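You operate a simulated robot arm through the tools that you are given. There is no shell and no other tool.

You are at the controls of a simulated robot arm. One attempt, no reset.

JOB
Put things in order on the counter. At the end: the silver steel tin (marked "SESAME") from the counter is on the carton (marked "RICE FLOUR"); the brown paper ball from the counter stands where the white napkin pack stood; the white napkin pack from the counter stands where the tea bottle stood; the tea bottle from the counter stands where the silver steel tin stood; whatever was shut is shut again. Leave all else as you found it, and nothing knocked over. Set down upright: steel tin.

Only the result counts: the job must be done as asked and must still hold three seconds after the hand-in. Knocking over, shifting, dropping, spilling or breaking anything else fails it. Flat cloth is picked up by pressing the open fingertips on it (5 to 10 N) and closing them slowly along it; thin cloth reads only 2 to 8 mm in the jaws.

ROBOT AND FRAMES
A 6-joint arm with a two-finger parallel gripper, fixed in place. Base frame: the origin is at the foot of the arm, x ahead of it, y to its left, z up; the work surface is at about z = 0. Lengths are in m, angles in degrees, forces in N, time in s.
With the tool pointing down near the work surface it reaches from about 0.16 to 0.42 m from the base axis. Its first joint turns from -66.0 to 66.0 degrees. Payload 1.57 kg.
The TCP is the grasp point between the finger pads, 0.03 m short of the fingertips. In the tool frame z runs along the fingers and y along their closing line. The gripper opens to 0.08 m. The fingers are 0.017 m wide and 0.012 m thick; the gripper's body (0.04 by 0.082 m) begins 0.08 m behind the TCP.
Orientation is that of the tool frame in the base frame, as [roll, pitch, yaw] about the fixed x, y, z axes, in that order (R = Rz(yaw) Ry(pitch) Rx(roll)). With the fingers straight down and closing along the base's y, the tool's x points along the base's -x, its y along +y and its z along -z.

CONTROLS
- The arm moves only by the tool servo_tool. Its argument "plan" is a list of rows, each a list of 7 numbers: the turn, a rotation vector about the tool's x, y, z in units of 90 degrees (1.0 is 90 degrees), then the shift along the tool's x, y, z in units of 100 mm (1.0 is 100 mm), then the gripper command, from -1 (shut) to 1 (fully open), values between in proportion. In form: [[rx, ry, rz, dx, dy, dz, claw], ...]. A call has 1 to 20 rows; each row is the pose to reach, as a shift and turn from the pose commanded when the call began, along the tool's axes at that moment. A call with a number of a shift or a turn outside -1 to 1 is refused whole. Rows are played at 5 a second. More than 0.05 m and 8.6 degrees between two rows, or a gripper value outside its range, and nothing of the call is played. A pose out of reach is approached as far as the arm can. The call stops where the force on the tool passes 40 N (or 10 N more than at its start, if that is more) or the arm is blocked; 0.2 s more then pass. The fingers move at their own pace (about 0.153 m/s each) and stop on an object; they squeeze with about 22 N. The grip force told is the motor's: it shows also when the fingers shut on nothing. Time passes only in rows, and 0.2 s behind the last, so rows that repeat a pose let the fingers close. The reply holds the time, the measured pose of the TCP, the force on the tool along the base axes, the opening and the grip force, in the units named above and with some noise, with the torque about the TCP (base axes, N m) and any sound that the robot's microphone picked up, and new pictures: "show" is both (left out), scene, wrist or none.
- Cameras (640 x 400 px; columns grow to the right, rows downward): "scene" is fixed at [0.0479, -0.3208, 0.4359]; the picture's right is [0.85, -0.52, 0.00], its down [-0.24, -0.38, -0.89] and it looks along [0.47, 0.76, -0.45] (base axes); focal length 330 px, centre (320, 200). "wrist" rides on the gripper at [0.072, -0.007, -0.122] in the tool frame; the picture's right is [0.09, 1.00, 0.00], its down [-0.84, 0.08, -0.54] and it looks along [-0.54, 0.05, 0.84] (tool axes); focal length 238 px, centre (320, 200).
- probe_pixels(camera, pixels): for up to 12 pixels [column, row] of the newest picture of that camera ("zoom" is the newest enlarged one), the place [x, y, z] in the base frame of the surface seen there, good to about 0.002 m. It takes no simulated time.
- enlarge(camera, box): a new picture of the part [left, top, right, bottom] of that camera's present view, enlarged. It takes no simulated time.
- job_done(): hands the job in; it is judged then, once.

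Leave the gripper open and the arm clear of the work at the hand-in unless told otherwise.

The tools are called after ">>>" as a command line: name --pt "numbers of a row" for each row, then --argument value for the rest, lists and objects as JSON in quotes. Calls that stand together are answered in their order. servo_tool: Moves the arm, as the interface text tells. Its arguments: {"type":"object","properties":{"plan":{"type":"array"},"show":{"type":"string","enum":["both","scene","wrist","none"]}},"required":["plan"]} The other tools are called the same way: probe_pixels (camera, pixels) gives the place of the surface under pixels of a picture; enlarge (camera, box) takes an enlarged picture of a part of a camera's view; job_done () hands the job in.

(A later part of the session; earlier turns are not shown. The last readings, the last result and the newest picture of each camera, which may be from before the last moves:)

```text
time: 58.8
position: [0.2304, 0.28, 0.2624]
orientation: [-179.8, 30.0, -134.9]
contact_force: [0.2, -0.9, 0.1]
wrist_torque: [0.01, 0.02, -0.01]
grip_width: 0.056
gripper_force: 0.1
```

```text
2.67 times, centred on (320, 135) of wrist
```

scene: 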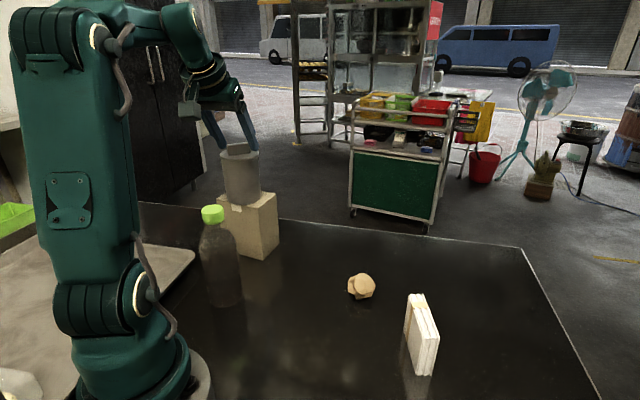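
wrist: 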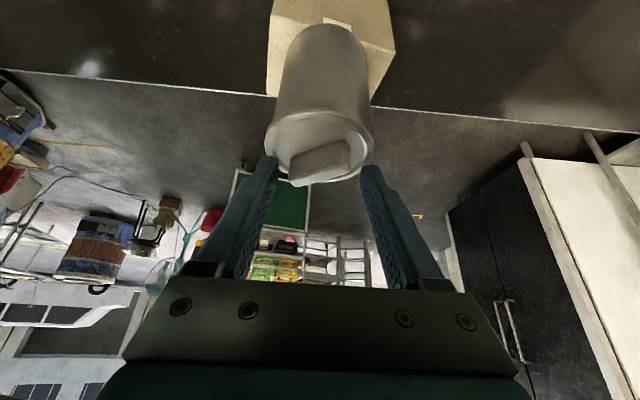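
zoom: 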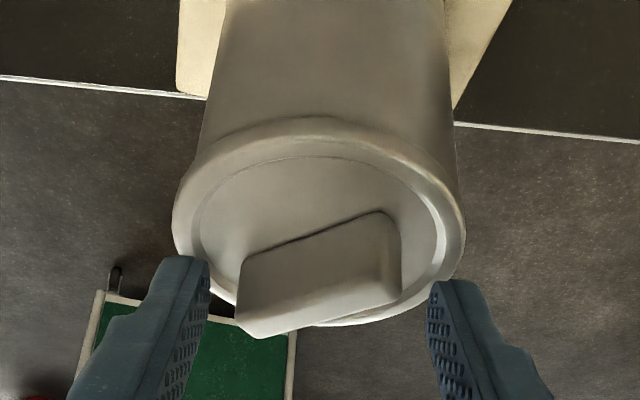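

The lid sits square and flat. To make sure it is latched, I give the knob a very gentle sideways nudge with the left finger (about 7–8 mm of free travel first) and see whether lid and tin stay together.

>>> servo_tool --pt "0 0 0 0 0.025 0 0.4" --pt "0 0 0 0 0.05 0 0.4" --pt "0 0 0 0 0.065 0 0.4" --pt "0 0 0 0 0.075 0 0.4" --pt "0 0 0 0 0.075 0 0.4" --show "both"

>>> enlarge --camera "scene" --box '[210, 130, 270, 180]'

>>> enlarge --camera "wrist" --box '[230, 60, 410, 210]'

```text
time: 60.0
position: [0.2247, 0.2858, 0.2632]
orientation: [-179.8, 30.2, -134.8]
contact_force: [1.4, -1.3, 0.7]
wrist_torque: [-0.04, -0.06, -0.04]
grip_width: 0.0576
gripper_force: 1.0
```

scene: 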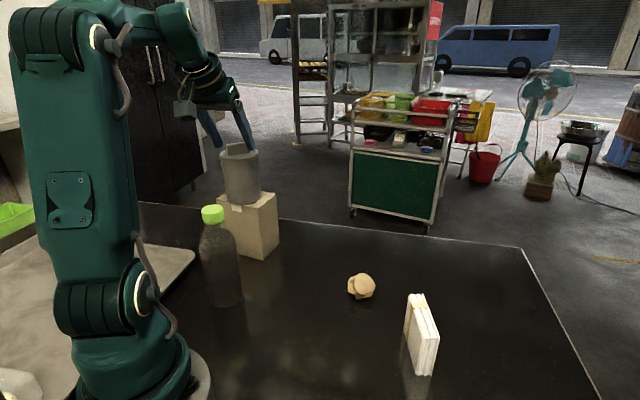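
wrist: 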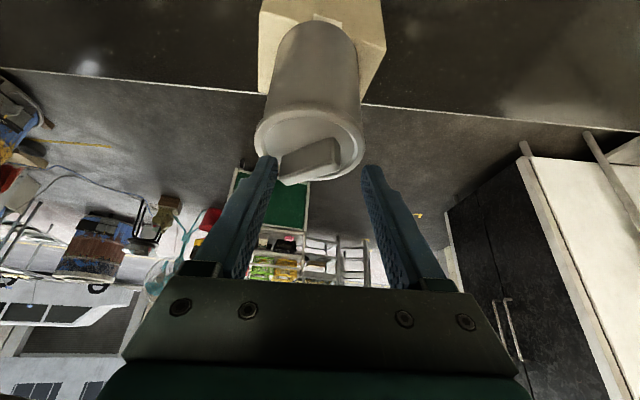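

```text
8.00 times, centred on (240, 155) of scene
```

zoom: 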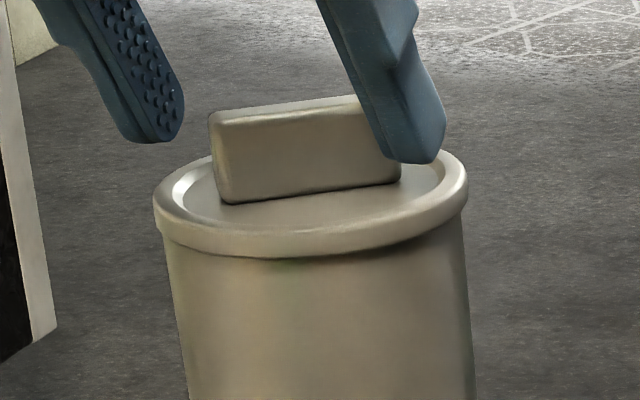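

```text
2.67 times, centred on (320, 135) of wrist
```

zoom: 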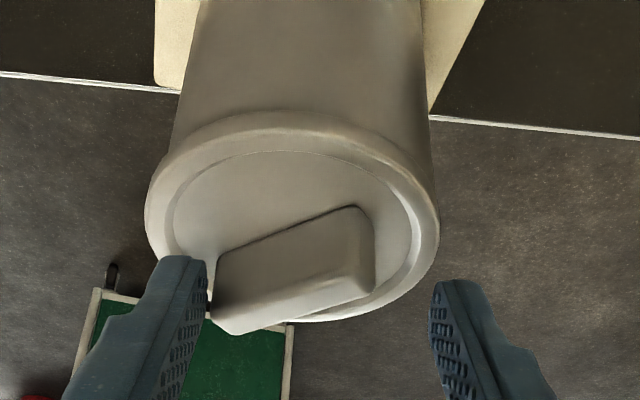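

Under about 1.9 N sideways the tin and lid moved together by a fraction of a millimetre with no slip between them (overhang unchanged), so the lid is latched. I move back, rise 10 mm and open the fingers.

>>> servo_tool --pt "0 0 0 0 -0.025 0 0.4" --pt "0 0 0 0 -0.05 0 0.4" --pt "0 0 0 0 -0.07 0 0.4" --pt "0 0 0 -0.025 -0.07 -0.043 0.4" --pt "0 0 0 -0.05 -0.07 -0.086 0.6" --pt "0 0 0 -0.05 -0.07 -0.086 1" --pt "0 0 0 -0.05 -0.07 -0.086 1" --show "both"

>>> enlarge --camera "scene" --box '[200, 120, 290, 220]'

```text
time: 61.6
position: [0.2301, 0.2819, 0.2728]
orientation: [-179.9, 30.2, -135.0]
contact_force: [0.5, 0.4, 0.3]
wrist_torque: [0.02, -0.01, 0.0]
grip_width: 0.0799
gripper_force: 0.1
```

scene: 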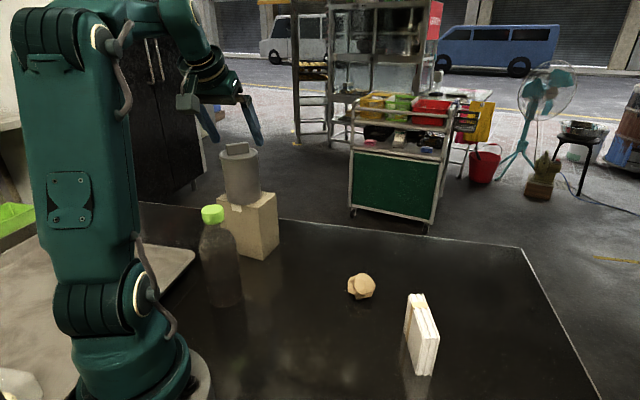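
wrist: 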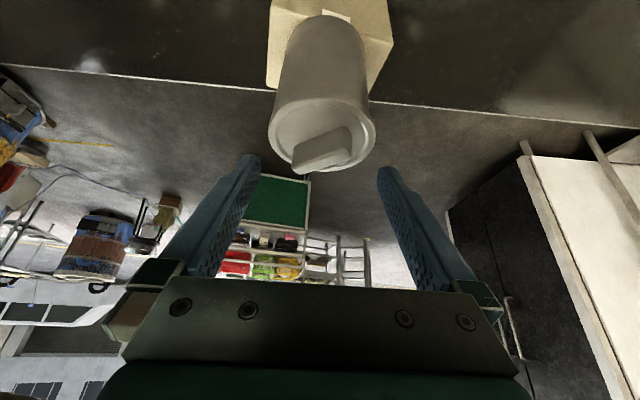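

```text
4.00 times, centred on (245, 170) of scene
```

zoom: 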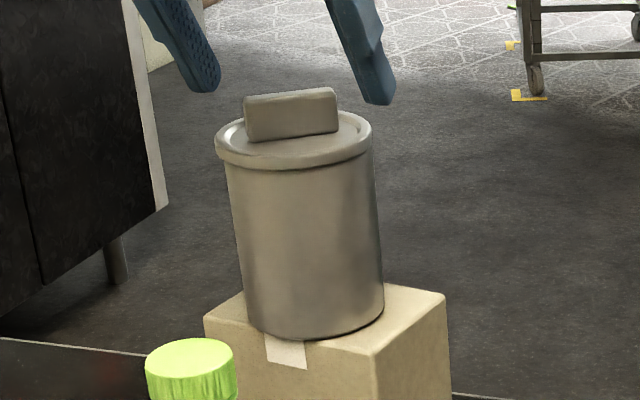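

The tin stands upright on the carton with its lid shut. I retreat 80 mm back toward the arm at constant height, the reverse of the way in.

>>> servo_tool --pt "0 0 0 0.138 0 -0.08 1" --pt "0 0 0 0.276 0 -0.161 1" --pt "0 0 0 0.415 0 -0.241 1" --pt "0 0 0 0.553 0 -0.322 1" --pt "0 0 0 0.691 0 -0.402 1" --pt "0 0 0 0.691 0 -0.402 1" --show "both"

```text
time: 63.0
position: [0.1912, 0.2154, 0.2728]
orientation: [-179.9, 30.2, -135.0]
contact_force: [0.1, -0.3, 0.0]
wrist_torque: [0.0, -0.02, 0.0]
grip_width: 0.08
gripper_force: 0.0
out of reach, approached as far as the arm can: row 2, 3, 4, 5, 6
```

scene: 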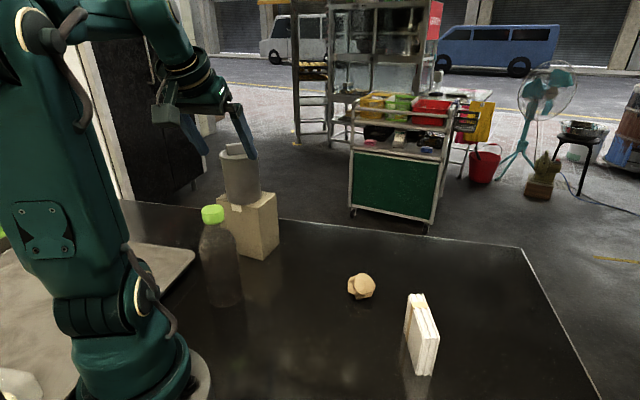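
wrist: 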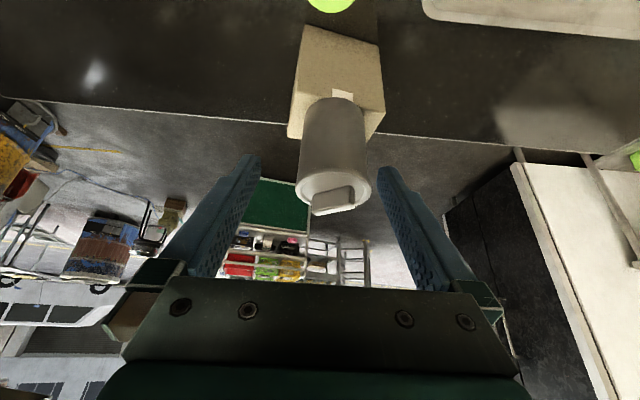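

No contact and no sound; the arm just hit its turning limit at the end, and it stands clear of the tin. I tilt the hand back to vertical here.

>>> servo_tool --pt "0 0.08 0 0 0 0 1" --pt "0 0.16 0 0 0 0 1" --pt "0 0.24 0 0 0 0 1" --pt "0 0.335 0 0 0 0 1" --pt "0 0.335 0 0 0 0 1" --show "both"

>>> enlarge --camera "scene" --box '[190, 130, 290, 270]'

```text
time: 64.2
position: [0.1891, 0.216, 0.2729]
orientation: [-179.9, -0.1, -134.8]
contact_force: [0.5, -1.0, 0.0]
wrist_torque: [-0.05, 0.02, 0.03]
grip_width: 0.08
gripper_force: 0.1
```

scene: 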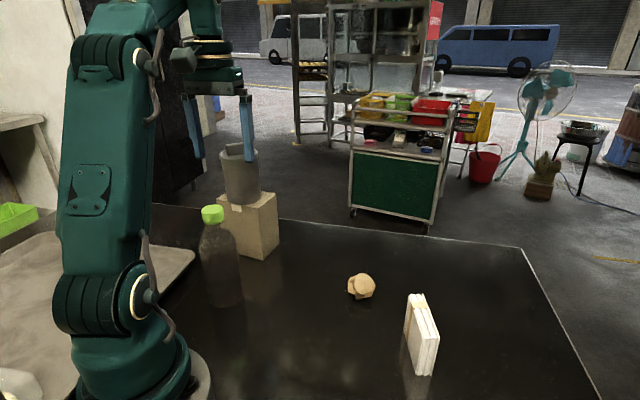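
wrist: 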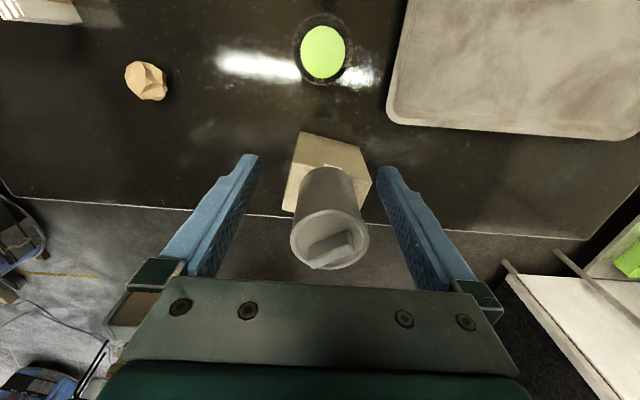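

```text
2.86 times, centred on (240, 200) of scene
```

zoom: 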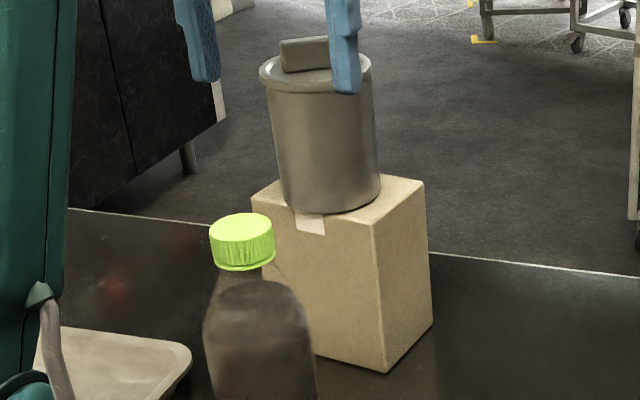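

Vertical again and clear. Now the tea bottle: its cap is at (323,52) in the wrist view. I probe the cap and body edges to get its axis.

>>> enlarge --camera "wrist" --box '[270, 0, 380, 100]'

>>> probe_pixels --camera "wrist" --pixels '[[302, 51], [345, 51], [323, 27], [323, 76], [308, 33], [338, 33], [308, 70], [338, 70], [323, 52], [298, 52], [349, 52], [300, 70]]'

>>> probe_pixels --camera "scene" --pixels '[[206, 255], [212, 255], [219, 255], [226, 255], [233, 255], [208, 275], [215, 275], [222, 275], [230, 275], [237, 275], [221, 265], [222, 290]]'

>>> enlarge --camera "scene" --box '[180, 195, 270, 315]'

```text
4.00 times, centred on (325, 50) of wrist
```

zoom: 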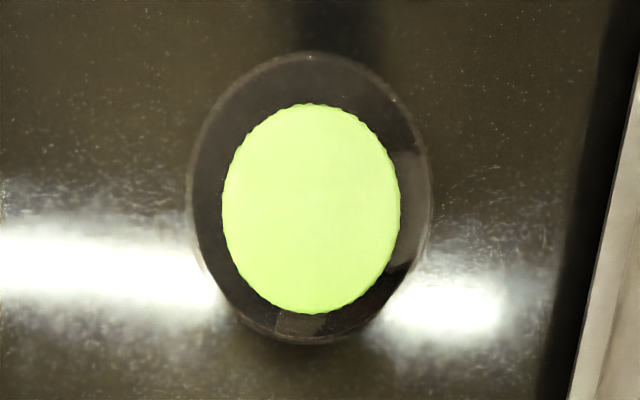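

```text
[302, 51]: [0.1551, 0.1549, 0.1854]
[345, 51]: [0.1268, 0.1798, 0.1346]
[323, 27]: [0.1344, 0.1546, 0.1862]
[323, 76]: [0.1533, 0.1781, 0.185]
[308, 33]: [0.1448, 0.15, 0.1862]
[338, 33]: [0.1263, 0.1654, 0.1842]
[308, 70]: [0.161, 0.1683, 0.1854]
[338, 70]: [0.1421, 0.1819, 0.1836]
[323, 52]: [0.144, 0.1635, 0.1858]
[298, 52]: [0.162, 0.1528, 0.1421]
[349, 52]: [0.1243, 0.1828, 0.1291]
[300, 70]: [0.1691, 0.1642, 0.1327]
```

```text
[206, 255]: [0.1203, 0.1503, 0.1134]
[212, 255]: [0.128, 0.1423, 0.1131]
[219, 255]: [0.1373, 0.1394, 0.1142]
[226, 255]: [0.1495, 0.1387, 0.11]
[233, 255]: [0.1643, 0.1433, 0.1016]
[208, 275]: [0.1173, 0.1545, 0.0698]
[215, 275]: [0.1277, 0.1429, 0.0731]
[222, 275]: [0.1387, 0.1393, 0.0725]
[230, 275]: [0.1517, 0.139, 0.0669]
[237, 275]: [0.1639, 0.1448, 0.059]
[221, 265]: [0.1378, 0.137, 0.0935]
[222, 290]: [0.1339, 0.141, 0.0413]
```

```text
3.33 times, centred on (225, 255) of scene
```

zoom: 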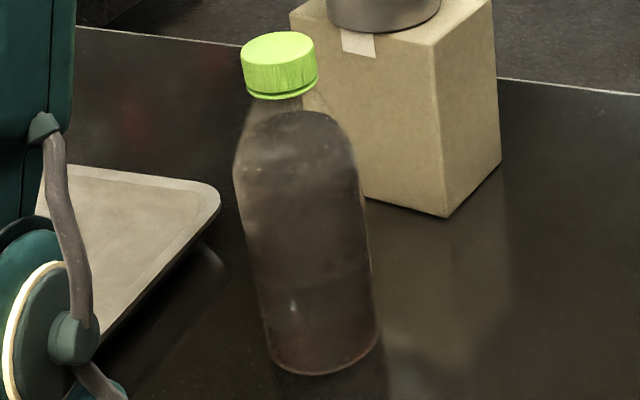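

The bottle's axis is at about (0.144, 0.167) with a body around 62 mm across. I move the open hand over it (tips well above the 0.186 cap), then down to z≈0.23.

>>> servo_tool --pt "0 0 0 0.17 -0.007 0 1" --pt "0 0 0 0.33 -0.014 0 1" --pt "0 0 0 0.5 -0.02 0 1" --pt "0 0 0 0.665 -0.027 0 1" --pt "0 0 0 0.665 -0.027 0.2 1" --pt "0 0 0 0.665 -0.027 0.4 1" --pt "0 0 0 0.665 -0.027 0.4 1" --show "both"

```text
time: 65.8
position: [0.1451, 0.1681, 0.2323]
orientation: [-180.0, 0.0, -135.0]
contact_force: [0.0, 0.8, 0.0]
wrist_torque: [-0.02, 0.0, 0.0]
grip_width: 0.0799
gripper_force: 0.0
```

scene: 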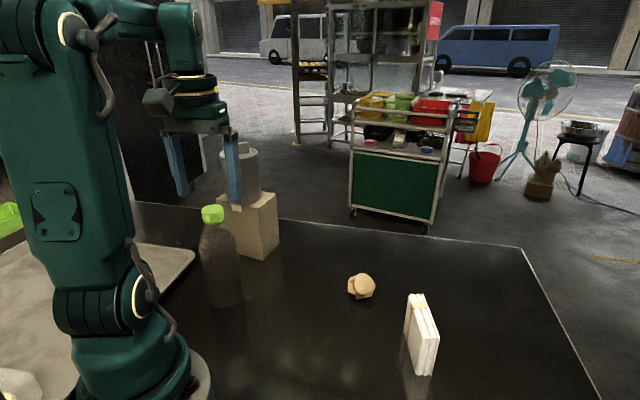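
wrist: 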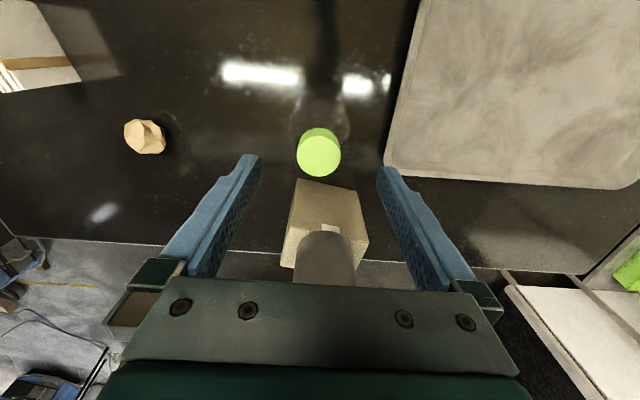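

The jaws are centred over the cap at (319,152). I descend 100 mm around the bottle.

>>> servo_tool --pt "0 0 0 0.012 0 0.15 1" --pt "0 0 0 0.012 0 0.35 1" --pt "0 0 0 0.012 0 0.55 1" --pt "0 0 0 0.012 0 0.75 1" --pt "0 0 0 0.012 0 0.9 1" --pt "0 0 0 0.012 0 1.0 1" --pt "0 0 0 0.012 0 1.0 1" --show "both"

>>> enlarge --camera "scene" --box '[160, 150, 280, 320]'

```text
time: 67.4
position: [0.144, 0.1675, 0.1336]
orientation: [-179.9, 0.0, -134.9]
contact_force: [-0.1, 0.0, -0.2]
wrist_torque: [0.01, 0.0, -0.01]
grip_width: 0.0801
gripper_force: 0.1
```

scene: 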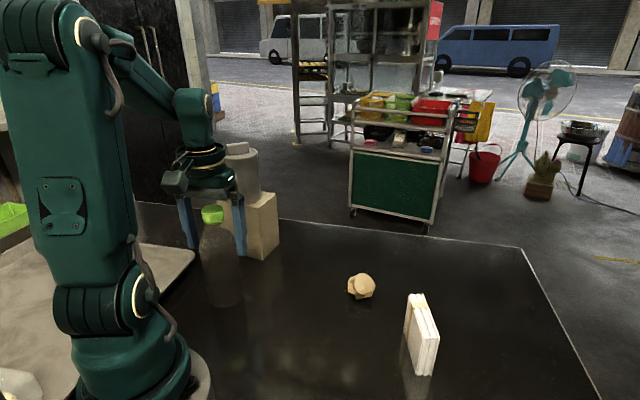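
wrist: 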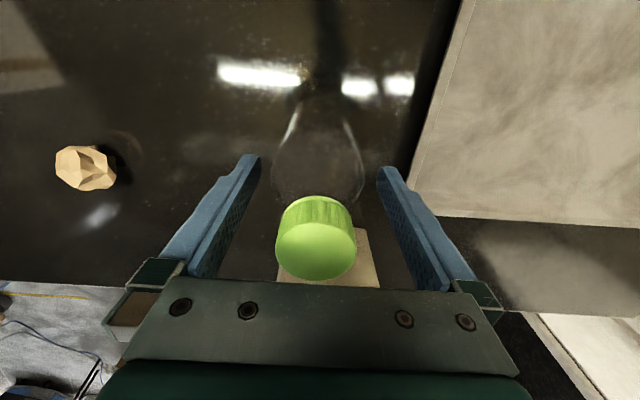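

```text
2.35 times, centred on (220, 235) of scene
```

zoom: 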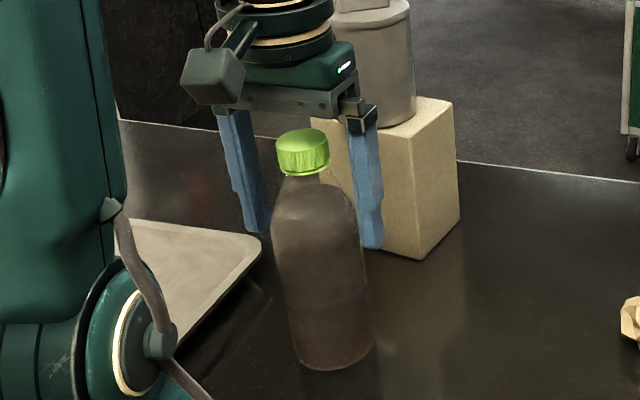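

The fingers straddle the bottle. I go 18 mm lower (palm stays about 9 mm above the cap) and close gently on the body.

>>> servo_tool --pt "0 0 0 0 0 0.09 1" --pt "0 0 0 0 0 0.18 1" --pt "0 0 0 0 0 0.18 0.85" --pt "0 0 0 0 0 0.18 0.75" --pt "0 0 0 0 0 0.18 0.65" --pt "0 0 0 0 0 0.18 0.57" --pt "0 0 0 0 0 0.18 0.5" --pt "0 0 0 0 0 0.18 0.4" --pt "0 0 0 0 0 0.18 0.4" --show "both"

```text
time: 69.4
position: [0.1421, 0.167, 0.1153]
orientation: [-179.9, 0.0, -134.9]
contact_force: [0.1, -0.5, 0.0]
wrist_torque: [-0.03, 0.0, 0.01]
grip_width: 0.0615
gripper_force: 21.9
```

scene: 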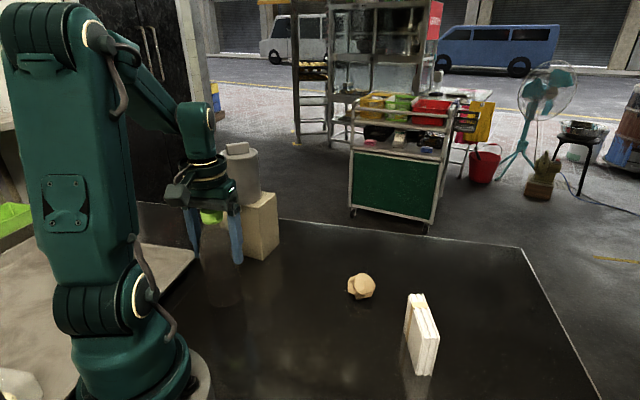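
wrist: 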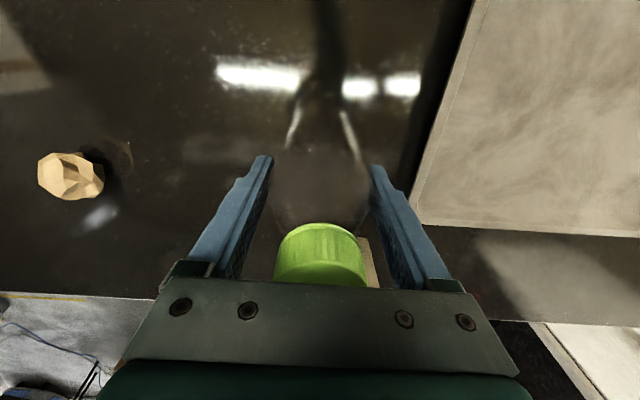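

The bottle is held at 61.5 mm with 22 N. I lift 30 mm and check.

>>> servo_tool --pt "0 0 0 0 0 0 -1" --pt "0 0 0 0 0 -0.05 -1" --pt "0 0 0 0 0 -0.15 -1" --pt "0 0 0 0 0 -0.3 -1" --pt "0 0 0 0 0 -0.3 -1" --show "both"

>>> enlarge --camera "scene" --box '[160, 150, 280, 320]'

```text
time: 70.6
position: [0.1431, 0.167, 0.1454]
orientation: [-179.9, 0.1, -134.9]
contact_force: [-0.4, -0.5, -5.1]
wrist_torque: [-0.04, 0.01, -0.01]
grip_width: 0.0616
gripper_force: 22.2
```

scene: 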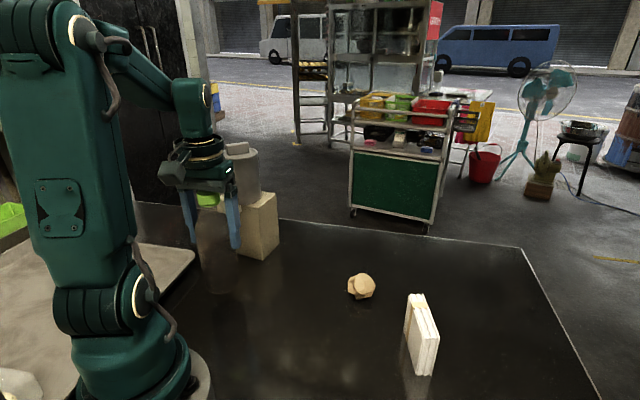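
wrist: 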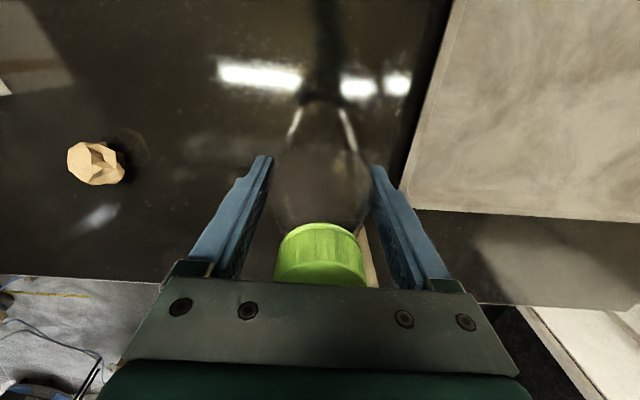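

```text
2.35 times, centred on (220, 235) of scene
```

zoom: 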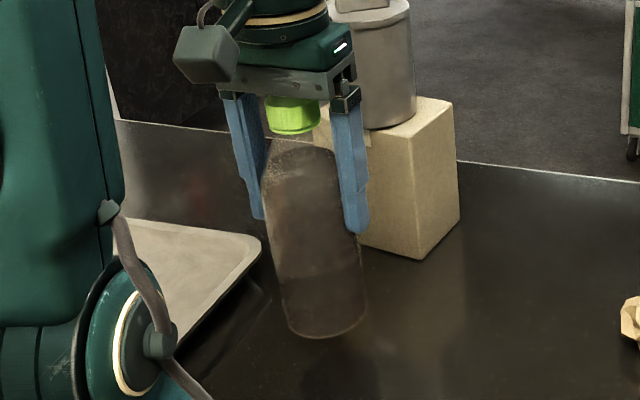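

The whole bottle hangs straight (5.1 N). I carry it the first half of the way to the tin's old spot (0.2855, 0.138).

>>> servo_tool --pt "0 0 0 -0.08 -0.12 -0.05 -1" --pt "0 0 0 -0.16 -0.242 -0.05 -1" --pt "0 0 0 -0.24 -0.364 -0.05 -1" --pt "0 0 0 -0.32 -0.485 -0.05 -1" --pt "0 0 0 -0.401 -0.606 -0.05 -1" --pt "0 0 0 -0.401 -0.606 -0.05 -1" --show "scene"

```text
time: 72.0
position: [0.2143, 0.1515, 0.1509]
orientation: [-179.9, 0.0, -135.0]
contact_force: [0.3, 0.0, -4.3]
wrist_torque: [-0.01, 0.03, -0.03]
grip_width: 0.0614
gripper_force: 21.8
```

scene: 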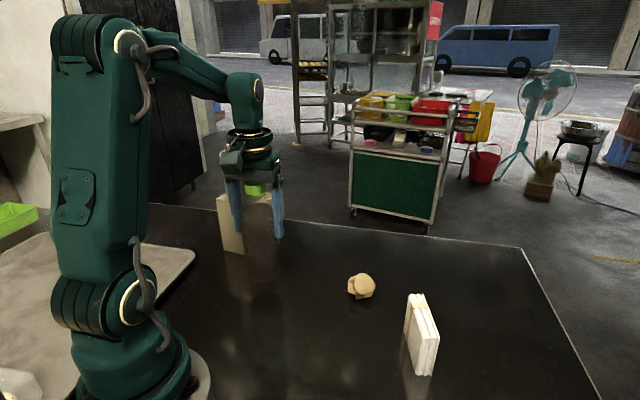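

Half way, steady. Now the second half.

>>> servo_tool --pt "0 0 0 -0.08 -0.12 0 -1" --pt "0 0 0 -0.163 -0.24 0 -1" --pt "0 0 0 -0.245 -0.36 0 -1" --pt "0 0 0 -0.327 -0.48 0 -1" --pt "0 0 0 -0.408 -0.599 0 -1" --pt "0 0 0 -0.408 -0.599 0 -1" --show "both"

>>> enlarge --camera "scene" --box '[210, 150, 350, 310]'

```text
time: 73.4
position: [0.2861, 0.1398, 0.15]
orientation: [-179.9, -0.1, -134.9]
contact_force: [0.2, 0.1, -4.8]
wrist_torque: [0.02, -0.01, 0.01]
grip_width: 0.0615
gripper_force: 21.7
```

scene: 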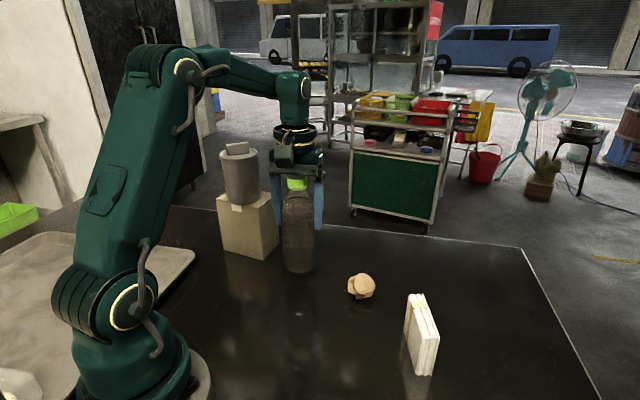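
wrist: 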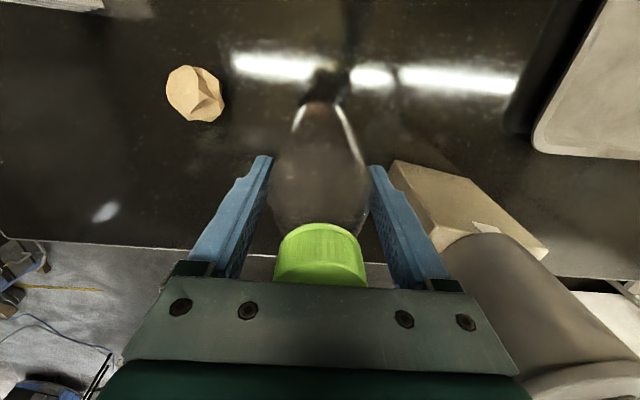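

```text
2.50 times, centred on (280, 230) of scene
```

zoom: 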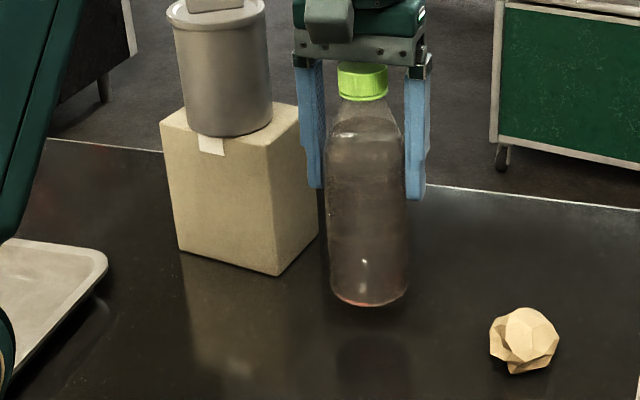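

The bottle is over the tin's old place, hanging upright, its foot about 35 mm up. I lower it to just above the counter and then in small steps.

>>> servo_tool --pt "0 0 0 0.008 -0.004 0.08 -1" --pt "0 0 0 0.017 -0.008 0.17 -1" --pt "0 0 0 0.017 -0.008 0.25 -1" --pt "0 0 0 0.017 -0.008 0.31 -1" --pt "0 0 0 0.017 -0.008 0.33 -1" --pt "0 0 0 0.017 -0.008 0.34 -1" --pt "0 0 0 0.017 -0.008 0.345 -1" --pt "0 0 0 0.017 -0.008 0.345 -1" --show "both"

>>> enlarge --camera "scene" --box '[210, 150, 350, 310]'

```text
time: 75.2
position: [0.2858, 0.1384, 0.1165]
orientation: [-179.9, 0.1, -134.9]
contact_force: [-0.5, 0.9, -4.4]
wrist_torque: [-0.04, 0.01, 0.01]
grip_width: 0.0615
gripper_force: 21.4
```

scene: 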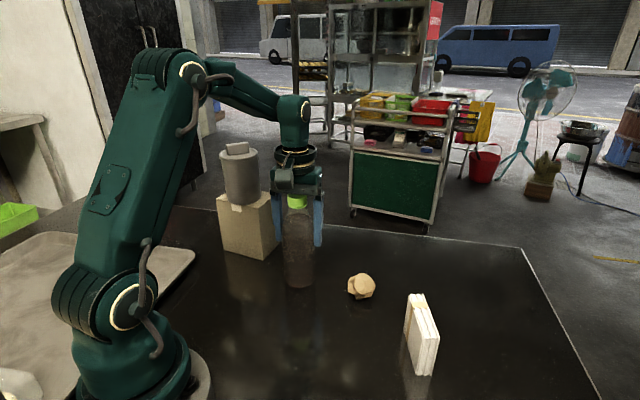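
wrist: 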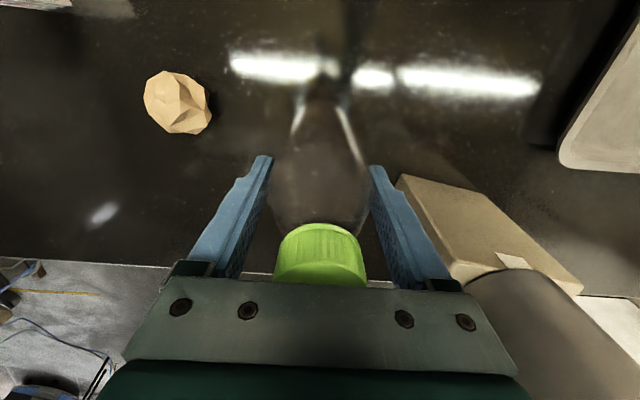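

```text
2.50 times, centred on (280, 230) of scene
```

zoom: 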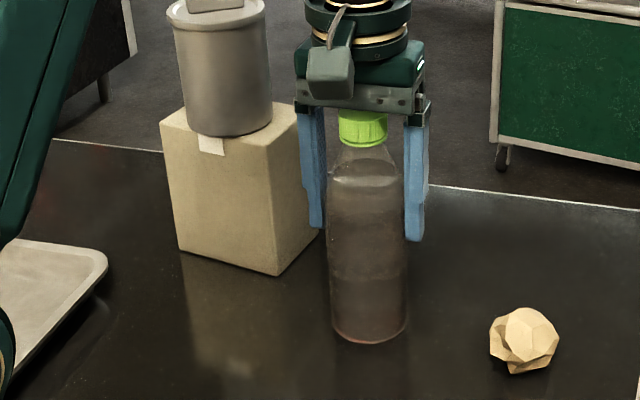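

Still hanging (-4.4 N), about 1 mm above the counter. I go down in 0.5 mm steps to contact.

>>> servo_tool --pt "0 0 0 0 0 0.005 -1" --pt "0 0 0 0 0 0.01 -1" --pt "0 0 0 0 0 0.015 -1" --pt "0 0 0 0 0 0.015 -1" --show "none"

```text
time: 76.2
position: [0.2858, 0.1369, 0.1148]
orientation: [-179.9, 0.0, -134.8]
contact_force: [-1.0, 0.1, -3.9]
wrist_torque: [-0.04, 0.02, -0.03]
grip_width: 0.0613
gripper_force: 21.9
```

>>> servo_tool --pt "0 0 0 0 0 0.005 -1" --pt "0 0 0 0 0 0.01 -1" --pt "0 0 0 0 0 0.01 -1" --show "none"

```text
time: 77.0
position: [0.2847, 0.1371, 0.1146]
orientation: [-179.9, 0.0, -134.9]
contact_force: [-1.6, -2.2, 9.2]
wrist_torque: [0.06, 0.62, 0.01]
grip_width: 0.0616
gripper_force: 21.9
```

Contact: the force turned to +9.2 N, so the bottle stands on the counter. I ease up half a millimetre and open the fingers slowly.

>>> servo_tool --pt "0 0 0 0 0 -0.005 -1" --pt "0 0 0 0 0 -0.005 0.5" --pt "0 0 0 0 0 -0.005 0.57" --pt "0 0 0 0 0 -0.005 0.65" --pt "0 0 0 0 0 -0.005 0.8" --pt "0 0 0 0 0 -0.005 1" --pt "0 0 0 0 0 -0.005 1" --show "both"

```text
time: 78.6
position: [0.2841, 0.1372, 0.1153]
orientation: [-179.9, 0.0, -134.9]
contact_force: [0.0, -0.2, 0.6]
wrist_torque: [0.0, 0.04, 0.01]
grip_width: 0.0799
gripper_force: 0.1
```

scene: 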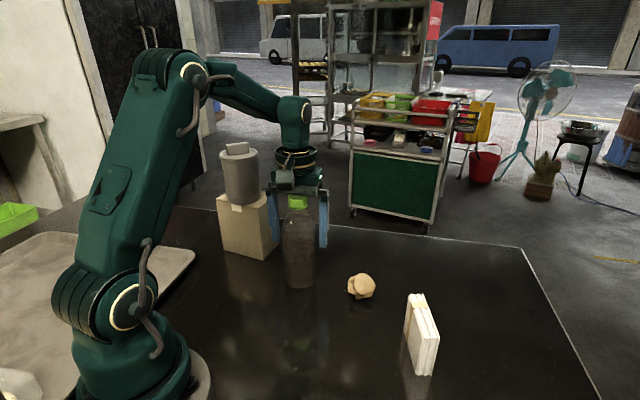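
wrist: 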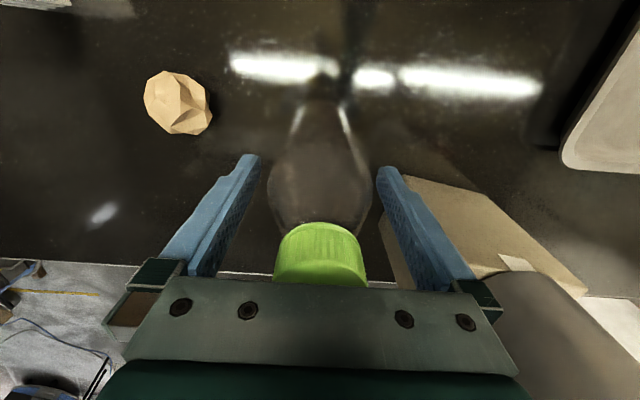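

The bottle stands free. I rise 100 mm straight up, then a bit more to clear the cap.

>>> servo_tool --pt "0 0 0 0 0 -0.1 1" --pt "0 0 0 0 0 -0.3 1" --pt "0 0 0 0 0 -0.5 1" --pt "0 0 0 0 0 -0.7 1" --pt "0 0 0 0 0 -0.9 1" --pt "0 0 0 0 0 -1.0 1" --show "none"

>>> servo_tool --pt "0 0 0 0 0 -0.15 1" --pt "0 0 0 0 0 -0.3 1" --pt "0 0 0 0 0 -0.3 1" --show "both"

```text
time: 80.0
position: [0.2862, 0.1376, 0.2148]
orientation: [-179.8, 0.1, -134.9]
contact_force: [0.7, 0.0, -0.2]
wrist_torque: [0.0, 0.01, -0.04]
grip_width: 0.0799
gripper_force: 0.1
```

```text
time: 80.8
position: [0.2858, 0.1368, 0.2445]
orientation: [-179.9, 0.0, -134.9]
contact_force: [0.1, -0.1, -0.4]
wrist_torque: [0.01, 0.02, -0.01]
grip_width: 0.0802
gripper_force: 0.1
```

scene: 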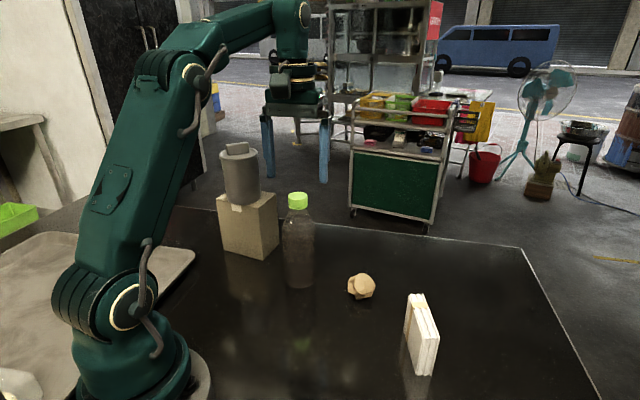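
wrist: 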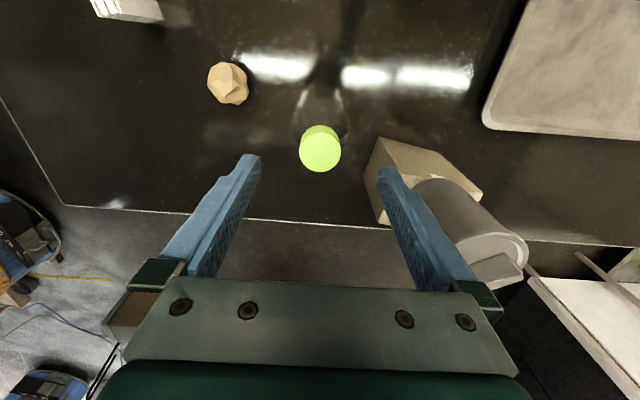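

The bottle stands upright at the tin's old spot. Next the napkin pack. I move away from the bottle at this height, toward (0.295, 0.01).

>>> servo_tool --pt "0 0 0 0.139 -0.16 0 1" --pt "0 0 0 0.278 -0.32 0 1" --pt "0 0 0 0.417 -0.481 0 1" --pt "0 0 0 0.556 -0.641 0.05 1" --pt "0 0 0 0.695 -0.802 0.12 1" --pt "0 0 0 0.834 -0.962 0.2 1" --pt "0 0 0 0.834 -0.962 0.2 1" --show "both"

>>> enlarge --camera "scene" --box '[200, 130, 340, 310]'

```text
time: 82.4
position: [0.2948, 0.0108, 0.2233]
orientation: [-179.9, 0.0, -134.8]
contact_force: [0.3, -0.4, 0.3]
wrist_torque: [0.02, 0.01, 0.01]
grip_width: 0.08
gripper_force: 0.1
```

scene: 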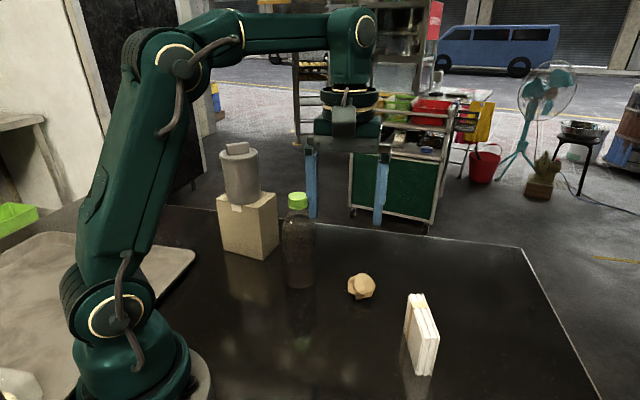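
wrist: 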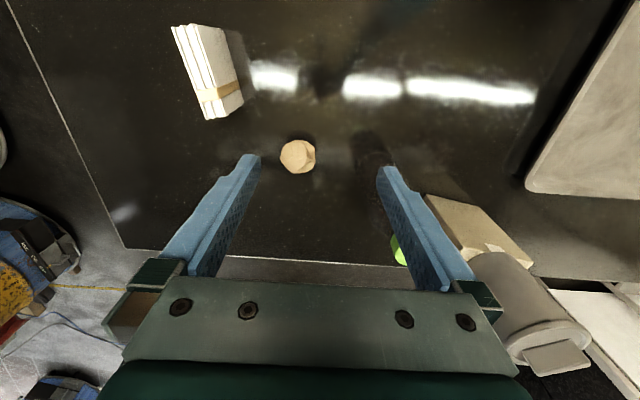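

```text
2.22 times, centred on (270, 220) of scene
```

zoom: 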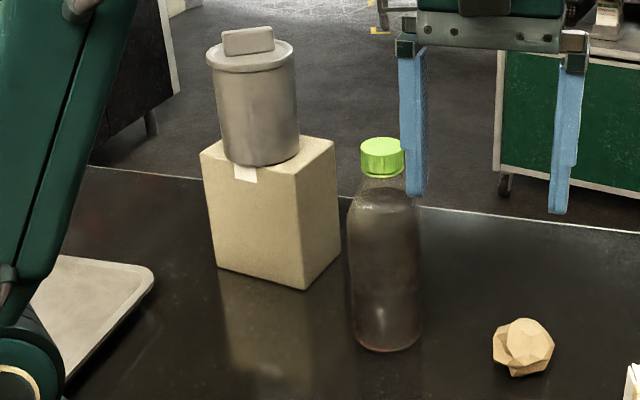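

The napkin pack is at about (208,72) in the wrist view, seen well from above. I enlarge it and probe its top corners.

>>> enlarge --camera "wrist" --box '[150, 10, 270, 130]'

>>> probe_pixels --camera "wrist" --pixels '[[174, 28], [196, 26], [208, 116], [222, 110], [200, 70], [190, 72], [210, 70], [225, 60], [238, 90], [230, 112], [180, 50], [213, 95]]'

```text
3.33 times, centred on (210, 70) of wrist
```

zoom: 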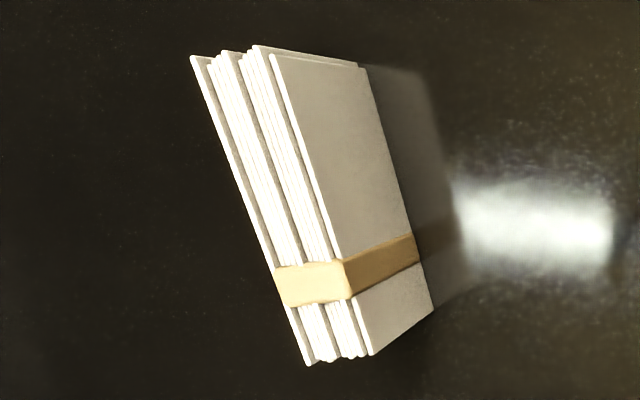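

```text
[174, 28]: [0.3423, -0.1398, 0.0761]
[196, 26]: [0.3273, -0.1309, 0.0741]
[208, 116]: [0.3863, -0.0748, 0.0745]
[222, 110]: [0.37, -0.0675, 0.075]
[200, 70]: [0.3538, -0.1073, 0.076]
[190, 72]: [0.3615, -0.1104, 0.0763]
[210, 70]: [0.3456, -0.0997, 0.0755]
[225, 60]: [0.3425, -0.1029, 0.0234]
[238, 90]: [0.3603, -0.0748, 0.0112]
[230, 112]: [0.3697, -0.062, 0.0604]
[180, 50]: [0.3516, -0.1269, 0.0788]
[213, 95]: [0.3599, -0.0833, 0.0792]
```

The pack's top is centred at about (0.3575, -0.103), 76 mm high, about 20 mm thick, with its long side at 56°. I turn the hand 11° more so that it closes across the thickness, and go half-way.

>>> servo_tool --pt "0 0 -0.04 0.04 -0.15 0.08 1" --pt "0 0 -0.08 0.09 -0.31 0.17 1" --pt "0 0 -0.122 0.14 -0.47 0.26 1" --pt "0 0 -0.122 0.18 -0.62 0.35 1" --pt "0 0 -0.122 0.18 -0.62 0.35 1" --show "wrist"

```text
time: 83.6
position: [0.3276, -0.0457, 0.1898]
orientation: [-179.8, 0.0, -124.0]
contact_force: [-0.1, 0.2, 0.0]
wrist_torque: [0.02, 0.0, 0.02]
grip_width: 0.0801
gripper_force: 0.0
```

wrist: 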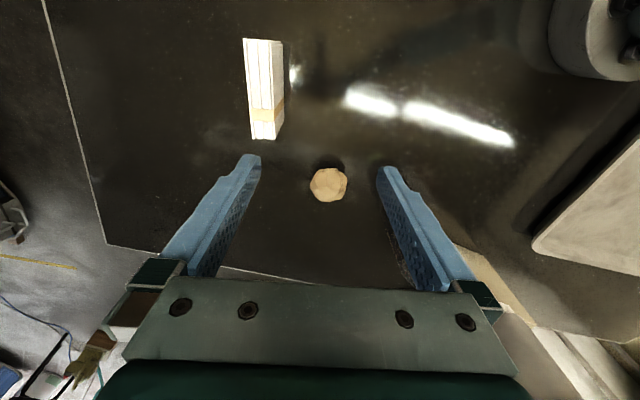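

The pack now lies in line with the fingers. I move over it and down to z≈0.13 (tips 23 mm above its top).

>>> servo_tool --pt "0 0 0 0.1 -0.19 0.1 1" --pt "0 0 0 0.2 -0.38 0.25 1" --pt "0 0 0 0.308 -0.568 0.42 1" --pt "0 0 0 0.308 -0.568 0.6 1" --pt "0 0 0 0.308 -0.568 0.6 1" --show "both"

>>> enlarge --camera "wrist" --box '[240, 60, 400, 220]'

```text
time: 84.8
position: [0.355, -0.1041, 0.1282]
orientation: [-179.9, 0.1, -124.0]
contact_force: [0.4, -0.1, 0.0]
wrist_torque: [-0.01, -0.01, 0.0]
grip_width: 0.08
gripper_force: 0.0
```

scene: 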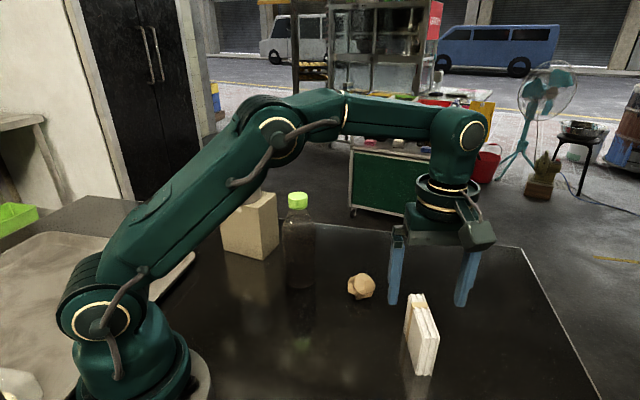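
wrist: 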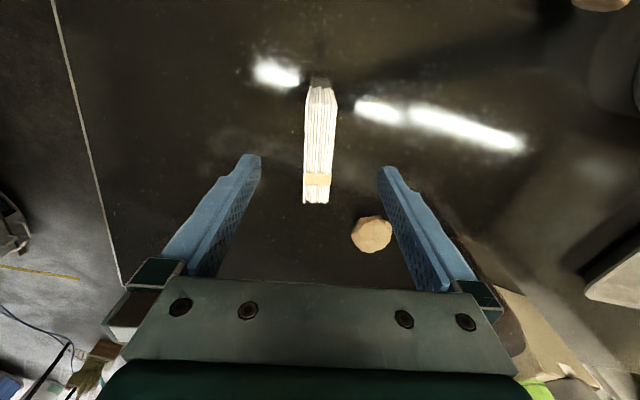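

```text
2.50 times, centred on (320, 140) of wrist
```

zoom: 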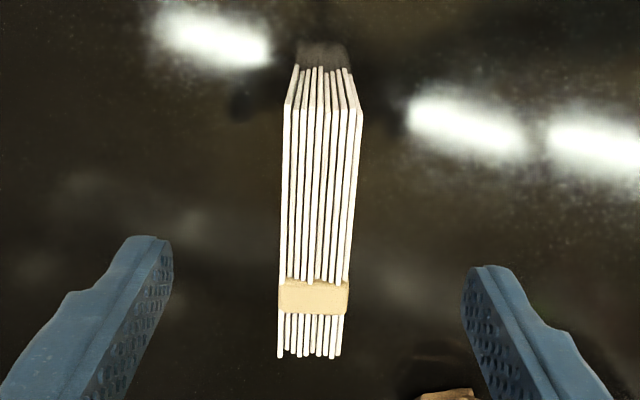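

The pack is centred between the open fingers and aligned. I descend to z≈0.045 and close.

>>> servo_tool --pt "0 0 0 -0.02 0 0.2 1" --pt "0 0 0 -0.02 0 0.4 1" --pt "0 0 0 -0.02 0 0.6 1" --pt "0 0 0 -0.02 0 0.75 1" --pt "0 0 0 -0.02 0 0.83 1" --pt "0 0 0 -0.02 0 0.83 1" --show "both"

```text
time: 86.2
position: [0.3571, -0.1014, 0.0462]
orientation: [-180.0, 0.0, -124.0]
contact_force: [-0.6, -0.5, 0.6]
wrist_torque: [-0.01, 0.01, 0.0]
grip_width: 0.0799
gripper_force: 0.1
```

scene: 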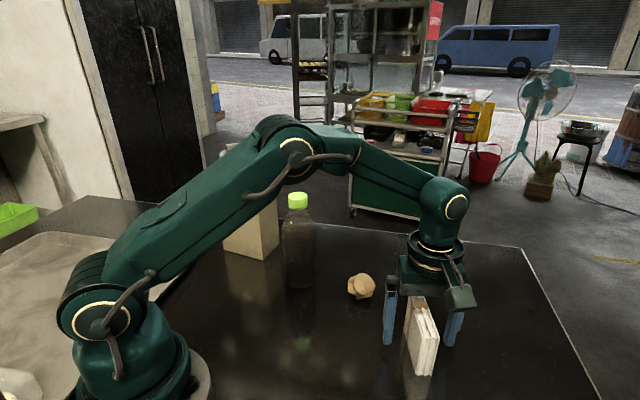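
wrist: 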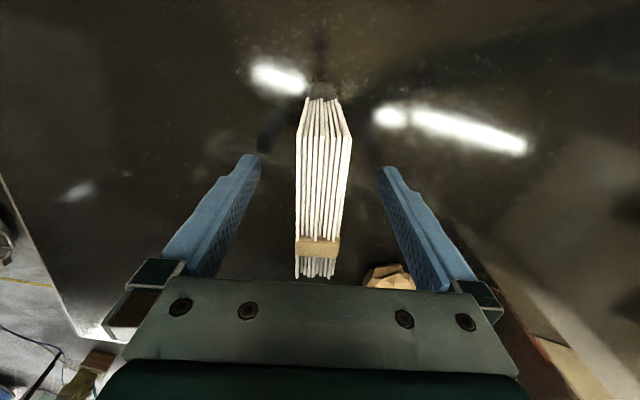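

The fingers straddle the pack. I close gently.

>>> servo_tool --pt "0 0 0 0 0 0 0.5" --pt "0 0 0 0 0 0 0.1" --pt "0 0 0 0 0 0 -0.15" --pt "0 0 0 0 0 0 -0.3" --pt "0 0 0 0 0 0 -0.4" --pt "0 0 0 0 0 0 -0.48" --pt "0 0 0 0 0 0 -0.56" --pt "0 0 0 0 0 0 -0.7" --pt "0 0 0 0 0 0 -0.7" --show "both"

```text
time: 88.2
position: [0.3583, -0.1004, 0.0469]
orientation: [-179.9, 0.0, -124.0]
contact_force: [-1.1, 0.1, 1.1]
wrist_torque: [-0.02, 0.02, -0.01]
grip_width: 0.0221
gripper_force: 22.2
```

scene: 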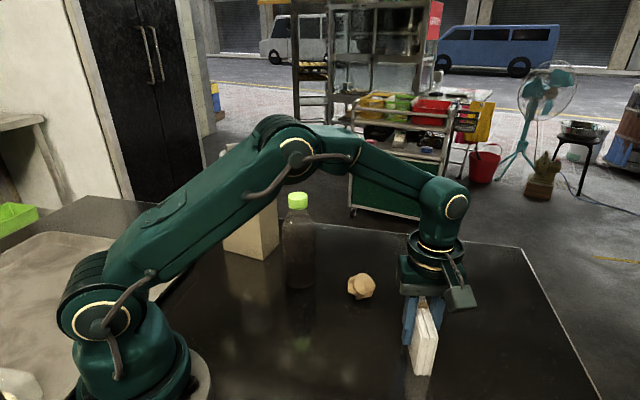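
wrist: 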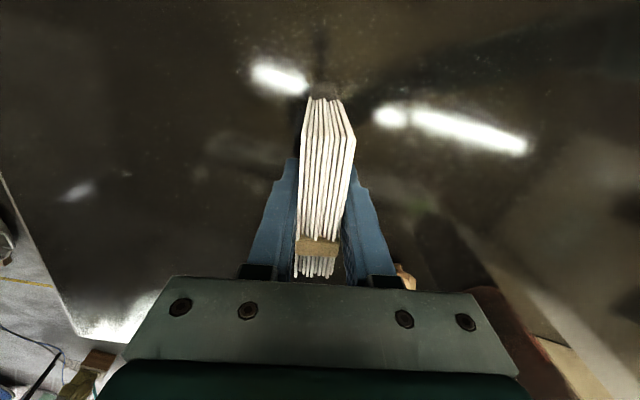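

The pack is held at 22 mm with 22 N. I lift it 30 mm and check.

>>> servo_tool --pt "0 0 0 0 0 0 -1" --pt "0 0 0 0 0 -0.08 -1" --pt "0 0 0 0 0 -0.2 -1" --pt "0 0 0 0 0 -0.3 -1" --pt "0 0 0 0 0 -0.3 -1" --show "both"

```text
time: 89.4
position: [0.3562, -0.1017, 0.0757]
orientation: [-179.9, 0.0, -124.1]
contact_force: [0.4, 0.2, -1.5]
wrist_torque: [0.0, -0.03, -0.01]
grip_width: 0.022
gripper_force: 21.5
```

scene: 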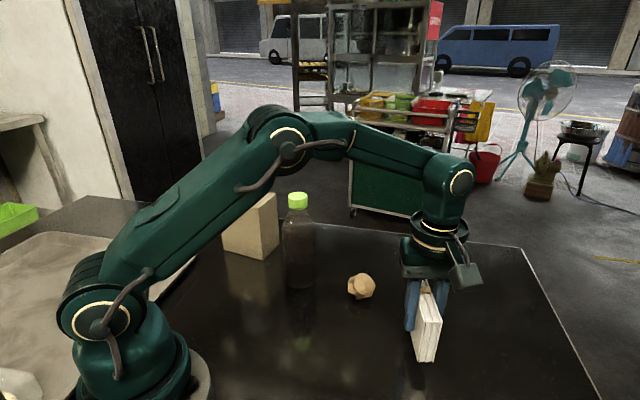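
wrist: 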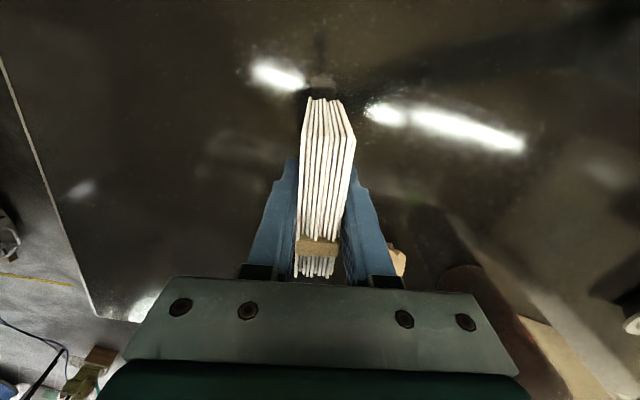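

The pack comes up cleanly. I carry it up and back, first to about (0.267, -0.07) at z≈0.14.

>>> servo_tool --pt "0 0 0 0 0 -0.2 -1" --pt "0 0 0 0 0 -0.4 -1" --pt "0 0 0 0.05 0.18 -0.6 -1" --pt "0 0 0 0.1 0.36 -0.64 -1" --pt "0 0 0 0.15 0.54 -0.64 -1" --pt "0 0 0 0.2 0.73 -0.64 -1" --pt "0 0 0 0.254 0.914 -0.64 -1" --pt "0 0 0 0.254 0.914 -0.64 -1" --show "scene"

```text
time: 91.2
position: [0.2667, -0.0709, 0.1387]
orientation: [-179.8, -0.1, -124.0]
contact_force: [-0.6, 0.2, -0.7]
wrist_torque: [0.03, 0.02, 0.01]
grip_width: 0.0222
gripper_force: 21.6
```

scene: 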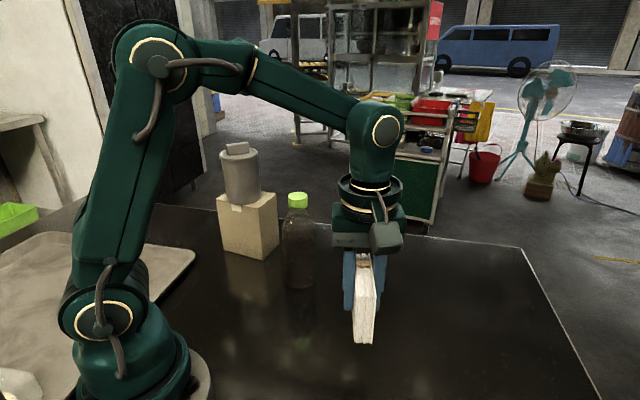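

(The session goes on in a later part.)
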